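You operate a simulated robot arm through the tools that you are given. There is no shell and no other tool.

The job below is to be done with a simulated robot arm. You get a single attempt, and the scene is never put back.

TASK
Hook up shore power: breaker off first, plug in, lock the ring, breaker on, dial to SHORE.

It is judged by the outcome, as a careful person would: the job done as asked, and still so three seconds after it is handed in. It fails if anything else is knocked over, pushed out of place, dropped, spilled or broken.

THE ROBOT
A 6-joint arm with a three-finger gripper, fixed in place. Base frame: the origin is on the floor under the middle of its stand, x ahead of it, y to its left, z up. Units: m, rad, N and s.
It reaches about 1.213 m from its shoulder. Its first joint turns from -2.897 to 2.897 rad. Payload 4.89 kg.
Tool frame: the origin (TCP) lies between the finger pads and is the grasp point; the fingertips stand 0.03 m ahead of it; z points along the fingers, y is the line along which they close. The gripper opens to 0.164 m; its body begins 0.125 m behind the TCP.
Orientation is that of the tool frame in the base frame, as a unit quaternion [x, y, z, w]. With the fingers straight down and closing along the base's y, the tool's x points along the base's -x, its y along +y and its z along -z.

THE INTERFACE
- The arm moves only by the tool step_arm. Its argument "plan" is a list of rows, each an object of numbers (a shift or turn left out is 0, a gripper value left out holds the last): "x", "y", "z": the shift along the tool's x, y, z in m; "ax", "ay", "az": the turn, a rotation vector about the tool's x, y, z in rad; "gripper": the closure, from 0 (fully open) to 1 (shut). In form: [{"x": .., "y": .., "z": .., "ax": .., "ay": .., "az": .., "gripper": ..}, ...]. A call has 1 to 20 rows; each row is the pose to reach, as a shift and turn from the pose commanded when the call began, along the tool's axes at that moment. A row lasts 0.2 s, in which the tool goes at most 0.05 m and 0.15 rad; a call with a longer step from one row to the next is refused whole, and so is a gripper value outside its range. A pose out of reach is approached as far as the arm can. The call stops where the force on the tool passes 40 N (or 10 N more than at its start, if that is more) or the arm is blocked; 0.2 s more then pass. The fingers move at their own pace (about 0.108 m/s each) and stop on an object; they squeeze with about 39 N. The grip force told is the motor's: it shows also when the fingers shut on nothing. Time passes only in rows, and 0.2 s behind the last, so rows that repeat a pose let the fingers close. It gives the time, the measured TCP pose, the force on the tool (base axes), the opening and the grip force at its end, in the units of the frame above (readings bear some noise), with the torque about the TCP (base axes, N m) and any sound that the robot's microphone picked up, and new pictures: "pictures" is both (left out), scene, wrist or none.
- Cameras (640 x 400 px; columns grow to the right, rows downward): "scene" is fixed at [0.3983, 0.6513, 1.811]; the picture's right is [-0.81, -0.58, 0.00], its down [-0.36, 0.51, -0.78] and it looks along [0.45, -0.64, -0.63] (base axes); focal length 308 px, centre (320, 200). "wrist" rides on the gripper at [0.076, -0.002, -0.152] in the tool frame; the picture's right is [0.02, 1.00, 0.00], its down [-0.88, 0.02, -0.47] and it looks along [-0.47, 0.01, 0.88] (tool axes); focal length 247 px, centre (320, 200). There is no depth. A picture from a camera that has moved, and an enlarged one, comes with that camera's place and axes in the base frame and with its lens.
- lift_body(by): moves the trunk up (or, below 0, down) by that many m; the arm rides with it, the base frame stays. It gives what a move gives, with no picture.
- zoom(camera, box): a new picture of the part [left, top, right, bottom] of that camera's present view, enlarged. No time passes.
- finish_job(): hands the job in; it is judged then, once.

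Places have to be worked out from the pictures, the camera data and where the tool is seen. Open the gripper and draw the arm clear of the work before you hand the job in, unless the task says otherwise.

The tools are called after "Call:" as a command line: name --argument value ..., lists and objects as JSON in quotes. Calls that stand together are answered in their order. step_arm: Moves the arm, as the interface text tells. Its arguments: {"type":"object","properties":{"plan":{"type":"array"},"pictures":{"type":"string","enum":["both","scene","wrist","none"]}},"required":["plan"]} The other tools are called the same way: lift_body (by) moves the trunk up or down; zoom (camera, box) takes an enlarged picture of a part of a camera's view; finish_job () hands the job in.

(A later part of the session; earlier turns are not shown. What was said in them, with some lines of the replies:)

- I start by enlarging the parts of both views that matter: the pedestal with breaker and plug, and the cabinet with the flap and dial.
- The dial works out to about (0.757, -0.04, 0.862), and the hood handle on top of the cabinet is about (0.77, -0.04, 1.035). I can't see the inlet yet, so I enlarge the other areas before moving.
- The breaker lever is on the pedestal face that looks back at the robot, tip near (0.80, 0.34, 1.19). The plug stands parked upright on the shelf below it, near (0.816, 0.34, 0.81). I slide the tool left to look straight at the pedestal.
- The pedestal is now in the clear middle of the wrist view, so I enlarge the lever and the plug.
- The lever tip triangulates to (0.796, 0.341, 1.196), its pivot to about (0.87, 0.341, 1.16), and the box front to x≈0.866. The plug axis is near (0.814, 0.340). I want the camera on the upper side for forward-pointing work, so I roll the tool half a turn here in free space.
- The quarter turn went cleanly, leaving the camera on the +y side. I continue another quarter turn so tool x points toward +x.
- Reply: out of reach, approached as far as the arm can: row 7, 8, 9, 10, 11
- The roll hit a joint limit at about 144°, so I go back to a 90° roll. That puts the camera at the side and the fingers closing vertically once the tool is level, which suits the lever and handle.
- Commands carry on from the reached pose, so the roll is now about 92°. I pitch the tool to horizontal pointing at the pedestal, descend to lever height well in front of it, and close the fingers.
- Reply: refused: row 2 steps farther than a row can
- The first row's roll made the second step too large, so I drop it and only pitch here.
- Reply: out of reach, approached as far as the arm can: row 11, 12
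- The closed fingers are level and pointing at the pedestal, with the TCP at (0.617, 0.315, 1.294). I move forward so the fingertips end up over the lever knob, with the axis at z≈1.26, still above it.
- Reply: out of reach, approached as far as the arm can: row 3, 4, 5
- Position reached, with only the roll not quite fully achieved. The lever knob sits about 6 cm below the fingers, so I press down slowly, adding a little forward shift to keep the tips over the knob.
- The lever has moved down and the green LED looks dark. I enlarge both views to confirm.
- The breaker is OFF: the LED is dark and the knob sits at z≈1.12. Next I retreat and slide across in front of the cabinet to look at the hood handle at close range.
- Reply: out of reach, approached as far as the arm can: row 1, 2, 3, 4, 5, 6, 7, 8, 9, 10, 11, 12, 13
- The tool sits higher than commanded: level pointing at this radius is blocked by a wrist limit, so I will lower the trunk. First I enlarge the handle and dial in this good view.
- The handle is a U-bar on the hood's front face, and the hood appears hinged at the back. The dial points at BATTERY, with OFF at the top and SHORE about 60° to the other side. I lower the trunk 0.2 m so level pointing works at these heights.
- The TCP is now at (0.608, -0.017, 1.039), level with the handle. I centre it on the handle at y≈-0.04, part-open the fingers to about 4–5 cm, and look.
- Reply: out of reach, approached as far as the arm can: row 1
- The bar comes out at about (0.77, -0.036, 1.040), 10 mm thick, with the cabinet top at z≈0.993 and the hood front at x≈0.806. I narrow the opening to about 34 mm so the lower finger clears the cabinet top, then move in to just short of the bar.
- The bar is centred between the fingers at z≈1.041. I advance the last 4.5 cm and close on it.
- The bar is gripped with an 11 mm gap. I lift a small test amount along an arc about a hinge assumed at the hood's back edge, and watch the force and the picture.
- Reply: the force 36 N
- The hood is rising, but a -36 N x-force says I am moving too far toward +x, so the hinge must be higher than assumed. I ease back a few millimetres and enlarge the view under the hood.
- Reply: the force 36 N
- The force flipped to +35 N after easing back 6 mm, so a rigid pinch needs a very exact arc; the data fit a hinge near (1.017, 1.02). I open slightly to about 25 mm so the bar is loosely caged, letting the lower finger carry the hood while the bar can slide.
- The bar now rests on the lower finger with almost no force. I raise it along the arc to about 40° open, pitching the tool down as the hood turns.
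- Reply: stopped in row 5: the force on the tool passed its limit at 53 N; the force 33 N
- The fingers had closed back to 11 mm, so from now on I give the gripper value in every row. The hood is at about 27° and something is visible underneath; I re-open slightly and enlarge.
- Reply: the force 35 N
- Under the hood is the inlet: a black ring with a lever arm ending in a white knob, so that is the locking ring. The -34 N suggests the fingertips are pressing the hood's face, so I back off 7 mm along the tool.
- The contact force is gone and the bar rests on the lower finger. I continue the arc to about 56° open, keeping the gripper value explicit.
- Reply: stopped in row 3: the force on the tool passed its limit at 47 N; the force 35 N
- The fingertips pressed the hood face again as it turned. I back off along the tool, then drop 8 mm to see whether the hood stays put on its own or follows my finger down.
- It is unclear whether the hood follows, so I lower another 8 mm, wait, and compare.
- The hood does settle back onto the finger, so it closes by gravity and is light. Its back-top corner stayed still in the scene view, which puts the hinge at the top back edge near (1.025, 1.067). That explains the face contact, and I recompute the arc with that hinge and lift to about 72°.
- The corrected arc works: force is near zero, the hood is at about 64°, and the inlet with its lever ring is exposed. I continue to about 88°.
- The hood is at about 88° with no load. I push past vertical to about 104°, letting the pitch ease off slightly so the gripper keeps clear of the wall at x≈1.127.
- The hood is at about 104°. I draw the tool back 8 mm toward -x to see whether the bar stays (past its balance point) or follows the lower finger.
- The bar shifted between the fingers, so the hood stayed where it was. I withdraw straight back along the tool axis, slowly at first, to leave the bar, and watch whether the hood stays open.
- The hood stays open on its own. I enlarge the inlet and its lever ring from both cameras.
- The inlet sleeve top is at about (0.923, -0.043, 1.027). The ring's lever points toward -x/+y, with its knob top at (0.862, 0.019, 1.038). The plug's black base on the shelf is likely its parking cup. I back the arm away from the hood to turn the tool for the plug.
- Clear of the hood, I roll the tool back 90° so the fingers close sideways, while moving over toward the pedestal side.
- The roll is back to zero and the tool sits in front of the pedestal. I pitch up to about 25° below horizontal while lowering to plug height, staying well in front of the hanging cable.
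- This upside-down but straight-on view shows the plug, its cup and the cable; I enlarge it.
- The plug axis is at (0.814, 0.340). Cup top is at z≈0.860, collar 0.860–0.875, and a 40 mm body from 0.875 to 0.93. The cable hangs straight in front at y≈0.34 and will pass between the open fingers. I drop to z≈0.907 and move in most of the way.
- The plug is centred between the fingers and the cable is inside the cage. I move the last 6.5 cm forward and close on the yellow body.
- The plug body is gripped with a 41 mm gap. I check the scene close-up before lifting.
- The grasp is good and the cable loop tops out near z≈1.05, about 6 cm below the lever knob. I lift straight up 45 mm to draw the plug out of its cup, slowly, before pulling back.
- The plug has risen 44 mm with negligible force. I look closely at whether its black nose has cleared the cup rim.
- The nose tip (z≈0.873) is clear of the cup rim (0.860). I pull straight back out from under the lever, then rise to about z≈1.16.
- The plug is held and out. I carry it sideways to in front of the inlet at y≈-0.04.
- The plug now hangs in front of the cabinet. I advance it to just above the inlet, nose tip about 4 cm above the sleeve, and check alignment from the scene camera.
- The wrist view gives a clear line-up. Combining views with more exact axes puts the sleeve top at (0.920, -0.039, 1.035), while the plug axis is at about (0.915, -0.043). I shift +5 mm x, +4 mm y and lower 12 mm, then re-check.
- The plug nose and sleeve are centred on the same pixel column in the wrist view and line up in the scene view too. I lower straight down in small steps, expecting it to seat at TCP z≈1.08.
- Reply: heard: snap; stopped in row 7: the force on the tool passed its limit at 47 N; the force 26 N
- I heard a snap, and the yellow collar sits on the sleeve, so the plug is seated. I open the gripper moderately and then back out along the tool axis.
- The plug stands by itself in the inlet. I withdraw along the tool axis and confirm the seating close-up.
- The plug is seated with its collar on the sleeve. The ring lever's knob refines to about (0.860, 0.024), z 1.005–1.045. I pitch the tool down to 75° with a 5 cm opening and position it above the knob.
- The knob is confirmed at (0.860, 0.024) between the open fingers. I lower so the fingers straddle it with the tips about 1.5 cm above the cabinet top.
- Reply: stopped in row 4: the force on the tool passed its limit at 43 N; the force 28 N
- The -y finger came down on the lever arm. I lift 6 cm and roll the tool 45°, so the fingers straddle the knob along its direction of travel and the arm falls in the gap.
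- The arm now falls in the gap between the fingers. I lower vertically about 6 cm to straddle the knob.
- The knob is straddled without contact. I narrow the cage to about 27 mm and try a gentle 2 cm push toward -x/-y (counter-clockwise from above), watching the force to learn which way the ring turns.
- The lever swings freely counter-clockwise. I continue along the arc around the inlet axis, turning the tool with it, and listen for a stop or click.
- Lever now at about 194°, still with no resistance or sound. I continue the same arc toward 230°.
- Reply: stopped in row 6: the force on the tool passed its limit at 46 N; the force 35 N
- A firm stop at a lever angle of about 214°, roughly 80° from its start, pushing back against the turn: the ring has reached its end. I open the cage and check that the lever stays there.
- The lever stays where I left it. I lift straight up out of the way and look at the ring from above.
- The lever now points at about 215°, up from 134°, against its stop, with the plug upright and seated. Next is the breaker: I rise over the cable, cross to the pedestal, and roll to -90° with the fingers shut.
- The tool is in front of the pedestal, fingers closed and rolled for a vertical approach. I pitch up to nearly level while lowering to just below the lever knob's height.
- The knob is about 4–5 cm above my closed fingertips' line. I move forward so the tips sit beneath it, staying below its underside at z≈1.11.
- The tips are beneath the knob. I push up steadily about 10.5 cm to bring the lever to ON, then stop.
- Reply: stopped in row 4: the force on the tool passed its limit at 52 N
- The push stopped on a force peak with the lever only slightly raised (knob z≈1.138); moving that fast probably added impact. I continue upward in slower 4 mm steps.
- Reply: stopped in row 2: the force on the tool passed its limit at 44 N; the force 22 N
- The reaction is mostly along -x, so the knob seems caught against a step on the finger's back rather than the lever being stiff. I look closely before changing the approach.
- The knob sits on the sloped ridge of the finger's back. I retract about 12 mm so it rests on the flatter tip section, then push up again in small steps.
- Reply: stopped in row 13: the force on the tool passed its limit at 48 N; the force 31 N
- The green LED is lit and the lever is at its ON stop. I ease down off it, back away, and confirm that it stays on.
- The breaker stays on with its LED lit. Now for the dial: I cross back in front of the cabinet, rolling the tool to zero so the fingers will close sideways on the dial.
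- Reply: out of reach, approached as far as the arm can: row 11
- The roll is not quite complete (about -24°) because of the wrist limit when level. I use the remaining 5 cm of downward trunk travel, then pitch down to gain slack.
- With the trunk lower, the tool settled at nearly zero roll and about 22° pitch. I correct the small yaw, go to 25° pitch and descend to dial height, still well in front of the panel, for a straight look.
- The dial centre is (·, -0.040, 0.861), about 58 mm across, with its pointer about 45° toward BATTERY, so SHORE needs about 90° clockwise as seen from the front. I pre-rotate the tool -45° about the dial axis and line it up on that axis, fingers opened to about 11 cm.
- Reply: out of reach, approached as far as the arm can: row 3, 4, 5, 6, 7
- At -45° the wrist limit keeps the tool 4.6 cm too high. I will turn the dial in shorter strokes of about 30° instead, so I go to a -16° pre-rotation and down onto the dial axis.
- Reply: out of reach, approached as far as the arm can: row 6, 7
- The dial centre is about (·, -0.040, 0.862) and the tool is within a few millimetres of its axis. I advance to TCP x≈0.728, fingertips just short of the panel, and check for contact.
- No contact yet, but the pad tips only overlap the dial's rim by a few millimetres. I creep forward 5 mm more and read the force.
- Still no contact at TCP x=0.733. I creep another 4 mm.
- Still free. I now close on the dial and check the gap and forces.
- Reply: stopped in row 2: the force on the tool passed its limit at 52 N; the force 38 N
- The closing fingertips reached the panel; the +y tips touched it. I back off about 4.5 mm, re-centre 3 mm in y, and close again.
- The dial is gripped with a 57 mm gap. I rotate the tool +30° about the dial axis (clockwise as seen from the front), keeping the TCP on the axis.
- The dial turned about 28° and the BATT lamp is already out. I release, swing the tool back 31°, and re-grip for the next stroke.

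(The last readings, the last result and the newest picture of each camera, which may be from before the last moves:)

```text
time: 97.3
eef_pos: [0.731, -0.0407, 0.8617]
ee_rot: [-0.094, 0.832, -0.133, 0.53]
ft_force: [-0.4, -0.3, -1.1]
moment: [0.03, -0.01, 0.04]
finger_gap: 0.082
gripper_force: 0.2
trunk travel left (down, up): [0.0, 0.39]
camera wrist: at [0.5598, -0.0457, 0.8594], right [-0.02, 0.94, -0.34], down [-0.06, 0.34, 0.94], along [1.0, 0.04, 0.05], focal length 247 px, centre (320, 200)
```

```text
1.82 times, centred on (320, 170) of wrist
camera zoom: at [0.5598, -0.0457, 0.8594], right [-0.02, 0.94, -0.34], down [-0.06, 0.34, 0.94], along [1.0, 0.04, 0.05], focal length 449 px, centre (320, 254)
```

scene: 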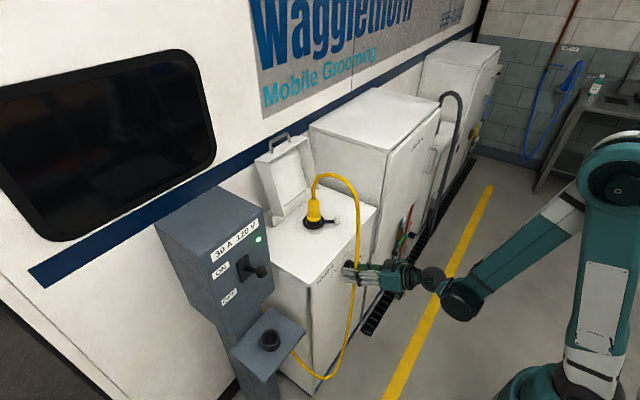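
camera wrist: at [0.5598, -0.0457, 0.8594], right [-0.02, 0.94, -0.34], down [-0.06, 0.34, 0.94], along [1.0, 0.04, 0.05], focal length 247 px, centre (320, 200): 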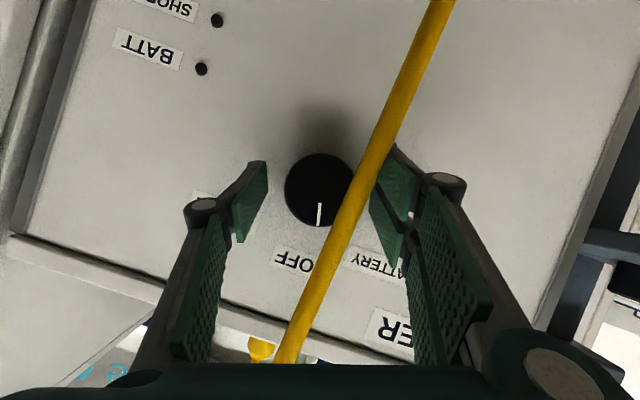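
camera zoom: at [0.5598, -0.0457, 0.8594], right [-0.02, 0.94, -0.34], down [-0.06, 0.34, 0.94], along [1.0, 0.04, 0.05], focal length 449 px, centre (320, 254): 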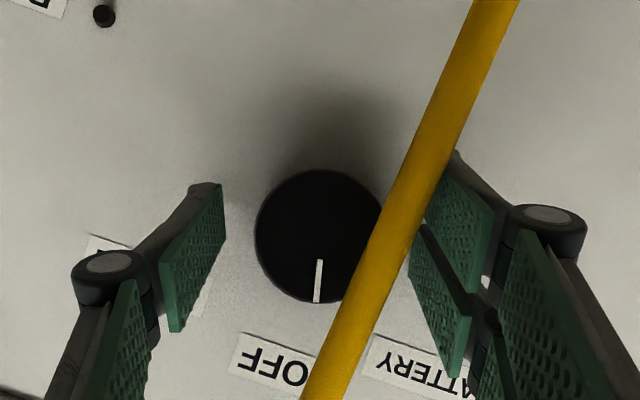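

The dial stayed put (pointer about 17° left of top). I close again and rotate +36°.

Call:
step_arm --plan '[{"gripper": 0.6}, {"gripper": 0.8}, {"gripper": 1}, {"gripper": 1}, {"ax": -0.0293, "ay": -0.0011, "az": 0.0633, "gripper": 1}, {"ax": -0.0586, "ay": -0.0022, "az": 0.1266, "gripper": 1}, {"ax": -0.0879, "ay": -0.0032, "az": 0.1899, "gripper": 1}, {"ax": -0.1172, "ay": -0.0043, "az": 0.2532, "gripper": 1}, {"ax": -0.1464, "ay": -0.0054, "az": 0.3164, "gripper": 1}, {"ax": -0.1757, "ay": -0.0065, "az": 0.3797, "gripper": 1}, {"ax": -0.205, "ay": -0.0075, "az": 0.443, "gripper": 1}, {"ax": -0.2343, "ay": -0.0086, "az": 0.5063, "gripper": 1}, {"ax": -0.2636, "ay": -0.0097, "az": 0.5696, "gripper": 1}]' --pictures "wrist"

Call:
zoom --camera "wrist" --box '[210, 60, 430, 280]'

```text
time: 100.1
eef_pos: [0.73, -0.0411, 0.8618]
ee_rot: [0.076, 0.832, 0.13, 0.533]
ft_force: [-18.3, -0.4, 12.2]
moment: [0.02, 0.26, 0.26]
finger_gap: 0.057
gripper_force: 45.0
trunk travel left (down, up): [0.0, 0.39]
camera wrist: at [0.5596, -0.0424, 0.8562], right [-0.02, 0.96, 0.28], down [-0.06, -0.28, 0.96], along [1.0, 0.0, 0.06], focal length 247 px, centre (320, 200)
```

wrist: 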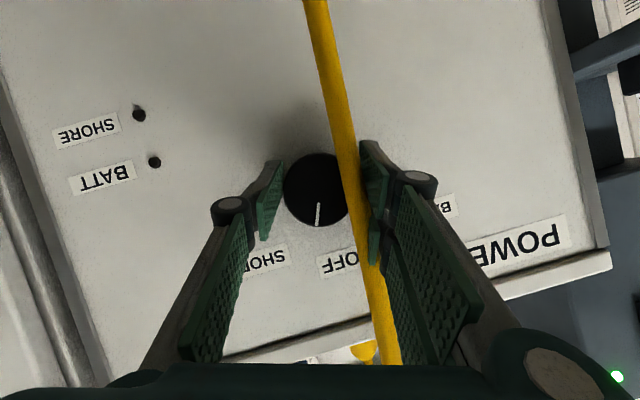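

```text
1.82 times, centred on (320, 170) of wrist
camera zoom: at [0.5596, -0.0424, 0.8562], right [-0.02, 0.96, 0.28], down [-0.06, -0.28, 0.96], along [1.0, 0.0, 0.06], focal length 449 px, centre (320, 254)
```

zoom: 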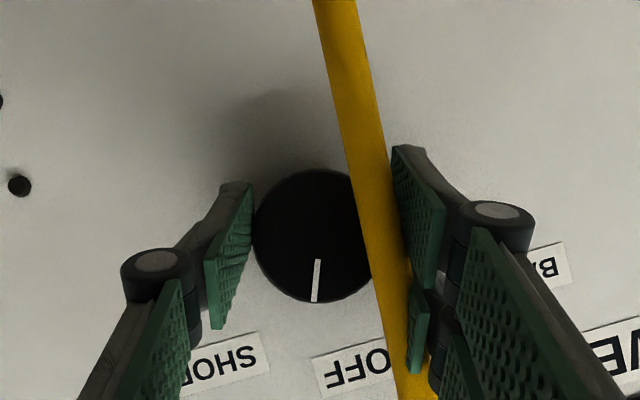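

The pointer is now about 20° past top toward SHORE. One more stroke: release, swing back 33°, re-grip and turn about 26°.

Call:
step_arm --plan '[{"gripper": 0.5}, {"gripper": 0.5}, {"ax": 0.0482, "ay": 0.0014, "az": -0.1045, "gripper": 0.5}, {"ax": 0.0964, "ay": 0.0028, "az": -0.2089, "gripper": 0.5}, {"ax": 0.1445, "ay": 0.0042, "az": -0.3134, "gripper": 0.5}, {"ax": 0.1927, "ay": 0.0056, "az": -0.4178, "gripper": 0.5}, {"ax": 0.2409, "ay": 0.007, "az": -0.5223, "gripper": 0.5}, {"ax": 0.2409, "ay": 0.007, "az": -0.5223, "gripper": 0.5}]' --pictures "wrist"

```text
time: 101.9
eef_pos: [0.7293, -0.0406, 0.8619]
ee_rot: [-0.08, 0.835, -0.111, 0.533]
ft_force: [0.3, -0.5, -0.6]
moment: [-0.01, 0.01, -0.02]
finger_gap: 0.0821
gripper_force: 0.2
trunk travel left (down, up): [0.0, 0.39]
camera wrist: at [0.5597, -0.046, 0.8572], right [-0.02, 0.96, -0.29], down [-0.06, 0.29, 0.96], along [1.0, 0.04, 0.05], focal length 247 px, centre (320, 200)
```

wrist: 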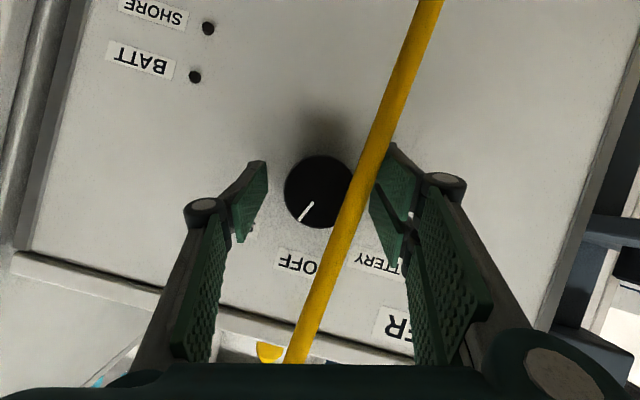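

The dial held at about -19°. I close and turn +27° toward SHORE.

Call:
step_arm --plan '[{"gripper": 0.6}, {"gripper": 0.8}, {"gripper": 1}, {"gripper": 1}, {"ax": -0.0282, "ay": -0.001, "az": 0.0611, "gripper": 1}, {"ax": -0.0564, "ay": -0.002, "az": 0.1222, "gripper": 1}, {"ax": -0.0846, "ay": -0.0031, "az": 0.1833, "gripper": 1}, {"ax": -0.1127, "ay": -0.0041, "az": 0.2444, "gripper": 1}, {"ax": -0.1409, "ay": -0.0051, "az": 0.3055, "gripper": 1}, {"ax": -0.1691, "ay": -0.0062, "az": 0.3666, "gripper": 1}, {"ax": -0.1973, "ay": -0.0072, "az": 0.4277, "gripper": 1}]' --pictures "wrist"

Call:
zoom --camera "wrist" --box '[210, 60, 430, 280]'

```text
time: 104.3
eef_pos: [0.7306, -0.0406, 0.8615]
ee_rot: [0.047, 0.838, 0.087, 0.537]
ft_force: [-14.0, 14.1, 12.3]
moment: [-0.67, 0.08, 0.54]
finger_gap: 0.0573
gripper_force: 45.0
trunk travel left (down, up): [0.0, 0.39]
camera wrist: at [0.5596, -0.0431, 0.8564], right [-0.02, 0.98, 0.18], down [-0.06, -0.18, 0.98], along [1.0, 0.01, 0.06], focal length 247 px, centre (320, 200)
```

wrist: 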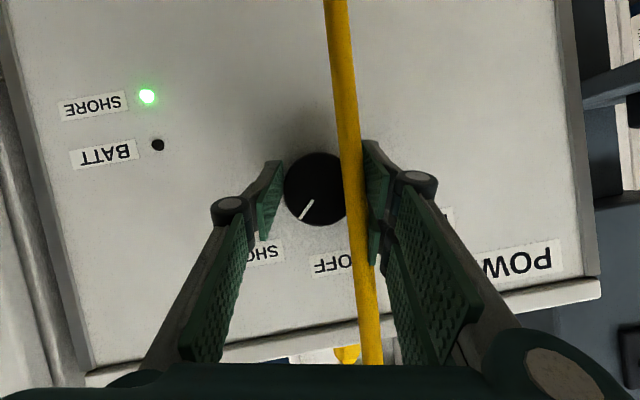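

```text
1.82 times, centred on (320, 170) of wrist
camera zoom: at [0.5596, -0.0431, 0.8564], right [-0.02, 0.98, 0.18], down [-0.06, -0.18, 0.98], along [1.0, 0.01, 0.06], focal length 449 px, centre (320, 254)
```

zoom: 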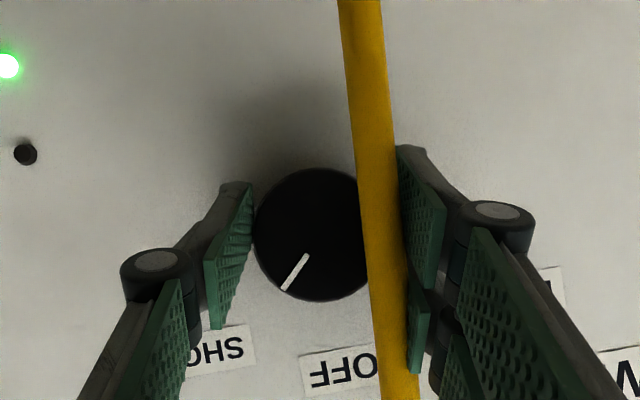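

The SHORE lamp is lit green and the pointer is at about -44°, at SHORE. I release the dial gently and check that it stays.

Call:
step_arm --plan '[{"gripper": 0.7}, {"gripper": 0.5}, {"gripper": 0.4}, {"gripper": 0.4}]' --pictures "wrist"

Call:
zoom --camera "wrist" --box '[130, 60, 430, 280]'

```text
time: 105.3
eef_pos: [0.7305, -0.0409, 0.8604]
ee_rot: [0.048, 0.838, 0.086, 0.537]
ft_force: [0.1, 0.1, -0.1]
moment: [0.0, -0.01, -0.01]
finger_gap: 0.0986
gripper_force: 0.0
trunk travel left (down, up): [0.0, 0.39]
camera wrist: at [0.5601, -0.0432, 0.8555], right [-0.02, 0.98, 0.18], down [-0.06, -0.18, 0.98], along [1.0, 0.01, 0.06], focal length 247 px, centre (320, 200)
```

wrist: 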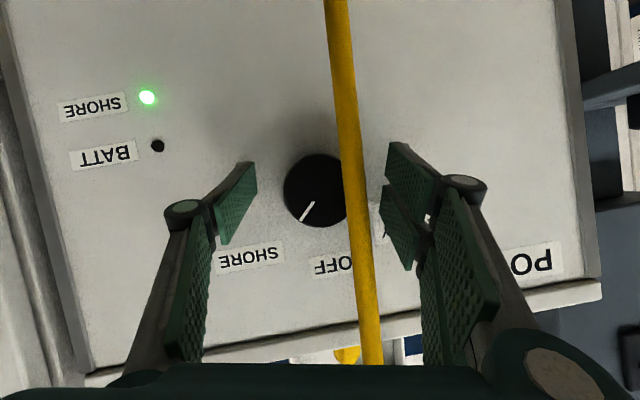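

```text
1.82 times, centred on (280, 170) of wrist
camera zoom: at [0.5601, -0.0432, 0.8555], right [-0.02, 0.98, 0.18], down [-0.06, -0.18, 0.98], along [1.0, 0.01, 0.06], focal length 449 px, centre (393, 254)
```

zoom: 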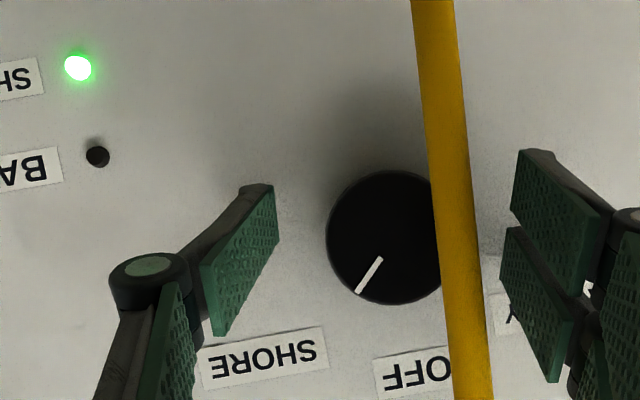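

The dial stays at SHORE with its lamp lit. I open the gripper fully and back away along the tool axis.

Call:
step_arm --plan '[{"z": -0.02, "gripper": 0.3}, {"z": -0.05, "gripper": 0.2}, {"z": -0.09, "gripper": 0}, {"z": -0.13, "gripper": 0}, {"z": -0.17, "gripper": 0}, {"z": -0.2, "gripper": 0}]' --pictures "both"

Call:
zoom --camera "scene" --box '[190, 120, 400, 320]'

Call:
zoom --camera "scene" --box '[275, 175, 355, 245]'

```text
time: 106.7
eef_pos: [0.5494, -0.0608, 0.9399]
ee_rot: [0.047, 0.838, 0.088, 0.536]
ft_force: [2.3, -1.4, -0.5]
moment: [0.01, 0.1, 0.16]
finger_gap: 0.1638
gripper_force: 0.0
trunk travel left (down, up): [0.0, 0.39]
camera wrist: at [0.3783, -0.0634, 0.9352], right [-0.02, 0.98, 0.18], down [-0.06, -0.18, 0.98], along [1.0, 0.01, 0.06], focal length 247 px, centre (320, 200)
```

scene: 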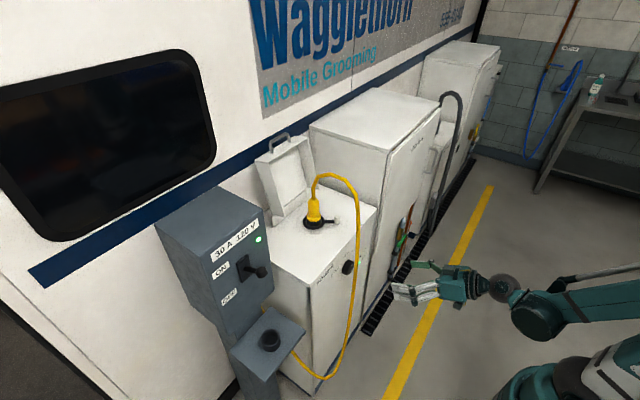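
wrist: 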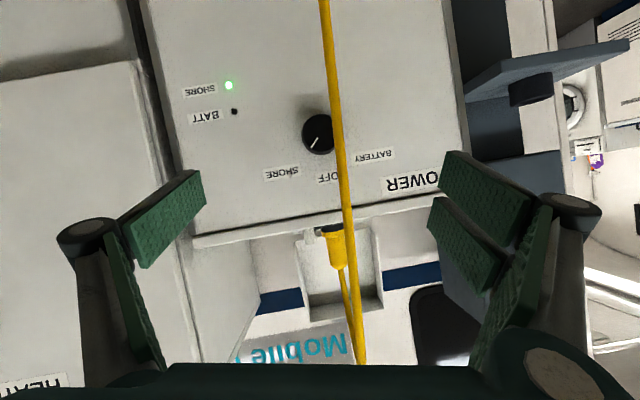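

```text
2.00 times, centred on (295, 220) of scene
camera zoom: at [0.3983, 0.6513, 1.811], right [-0.81, -0.58, 0.0], down [-0.36, 0.51, -0.78], along [0.45, -0.64, -0.63], focal length 617 px, centre (370, 160)
```

zoom: 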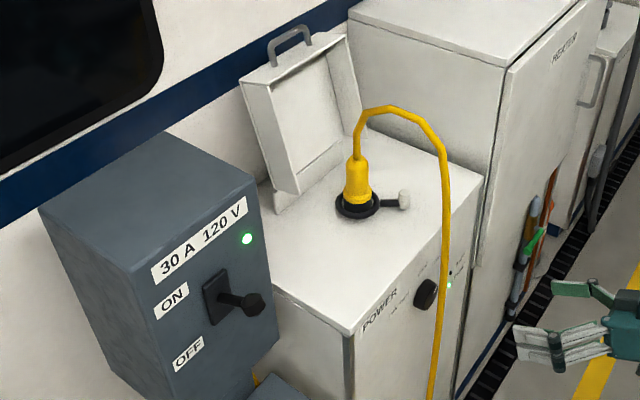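

```text
5.71 times, centred on (315, 210) of scene
camera zoom: at [0.3983, 0.6513, 1.811], right [-0.81, -0.58, 0.0], down [-0.36, 0.51, -0.78], along [0.45, -0.64, -0.63], focal length 1762 px, centre (349, 143)
```

zoom: 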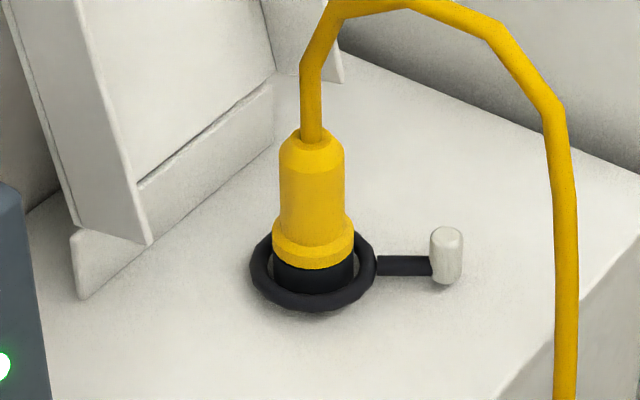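

Everything shows as asked: breaker ON with its lamp lit, plug seated, ring lever at its stop, dial at SHORE with the SHORE lamp green. I draw the arm a little further up and back, wait a moment, and check once more that everything holds.

Call:
step_arm --plan '[{"x": -0.03, "z": -0.03, "gripper": 0}, {"x": -0.06, "z": -0.055, "gripper": 0}, {"x": -0.1, "z": -0.075, "gripper": 0}, {"x": -0.14, "z": -0.09, "gripper": 0}, {"x": -0.14, "z": -0.09, "gripper": 0}, {"x": -0.14, "z": -0.09, "gripper": 0}, {"x": -0.14, "z": -0.09, "gripper": 0}, {"x": -0.14, "z": -0.09, "gripper": 0}, {"x": -0.14, "z": -0.09, "gripper": 0}, {"x": -0.14, "z": -0.09, "gripper": 0}, {"x": -0.14, "z": -0.09, "gripper": 0}, {"x": -0.14, "z": -0.09, "gripper": 0}]' --pictures "both"

Call:
zoom --camera "scene" --box '[190, 120, 400, 320]'

```text
time: 109.3
eef_pos: [0.5258, -0.0918, 1.103]
ee_rot: [0.048, 0.838, 0.087, 0.536]
ft_force: [-0.1, 0.0, -0.2]
moment: [0.0, 0.02, 0.02]
finger_gap: 0.1639
gripper_force: 0.0
trunk travel left (down, up): [0.0, 0.39]
camera wrist: at [0.3565, -0.0937, 1.0979], right [-0.02, 0.98, 0.18], down [-0.06, -0.18, 0.98], along [1.0, 0.01, 0.06], focal length 247 px, centre (320, 200)
```

scene: 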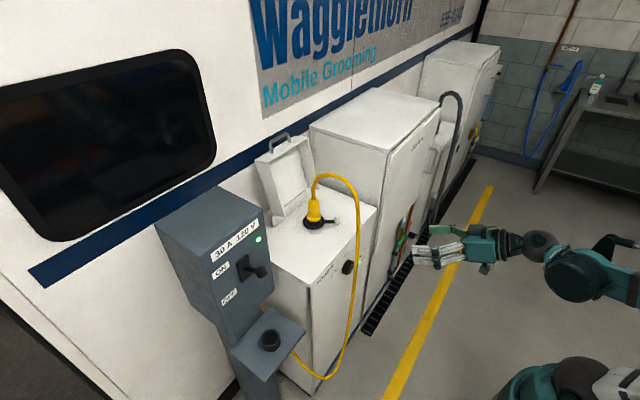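
wrist: 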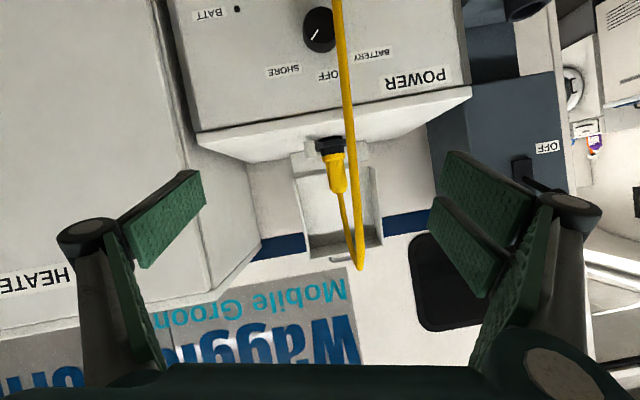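

```text
2.00 times, centred on (295, 220) of scene
camera zoom: at [0.3983, 0.6513, 1.811], right [-0.81, -0.58, 0.0], down [-0.36, 0.51, -0.78], along [0.45, -0.64, -0.63], focal length 617 px, centre (370, 160)
```

zoom: 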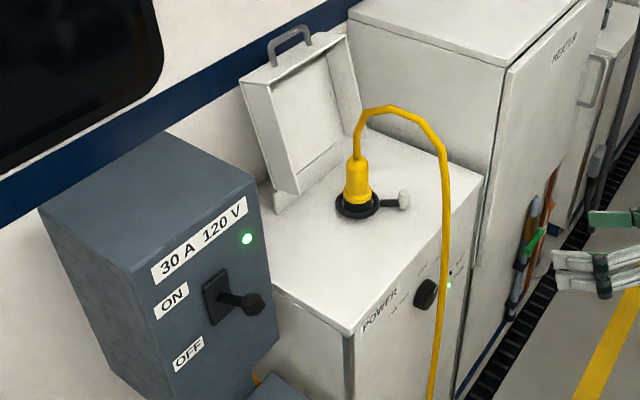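

All is steady after the wait: breaker ON (lamp green), plug seated and upright, ring lever at its stop, dial at SHORE (SHORE lamp green), hood open, and the arm clear with the gripper open. I hand the job in.

Call:
finish_job

```text
The job is handed in.
```

Shore power is hooked up and I handed the job in. I didn't tug the plug to test the lock; I'm judging it by the ring's lever reaching a firm stop and the SHORE lamp lighting.

- **Breaker off first:** I pushed the lever down, and the green lamp went out before I touched the plug.
- **Plug in:** I opened the cover over the inlet, lifted the plug from its holder and pressed it in until it snapped.
- **Ring locked:** I swung the ring's lever about 80° until it hit that stop. It turned only that way, and it stayed there when I let go.
- **Breaker on:** The lever is at ON and its green lamp is lit.
- **Dial to SHORE:** The pointer is at SHORE, the SHORE lamp is green and the BATT lamp is out.

I saw nothing knocked over or dropped. I left the inlet cover open because it can't close over the plug. The gripper is open and the arm is clear, and everything held through a couple of seconds' wait before I handed it in.
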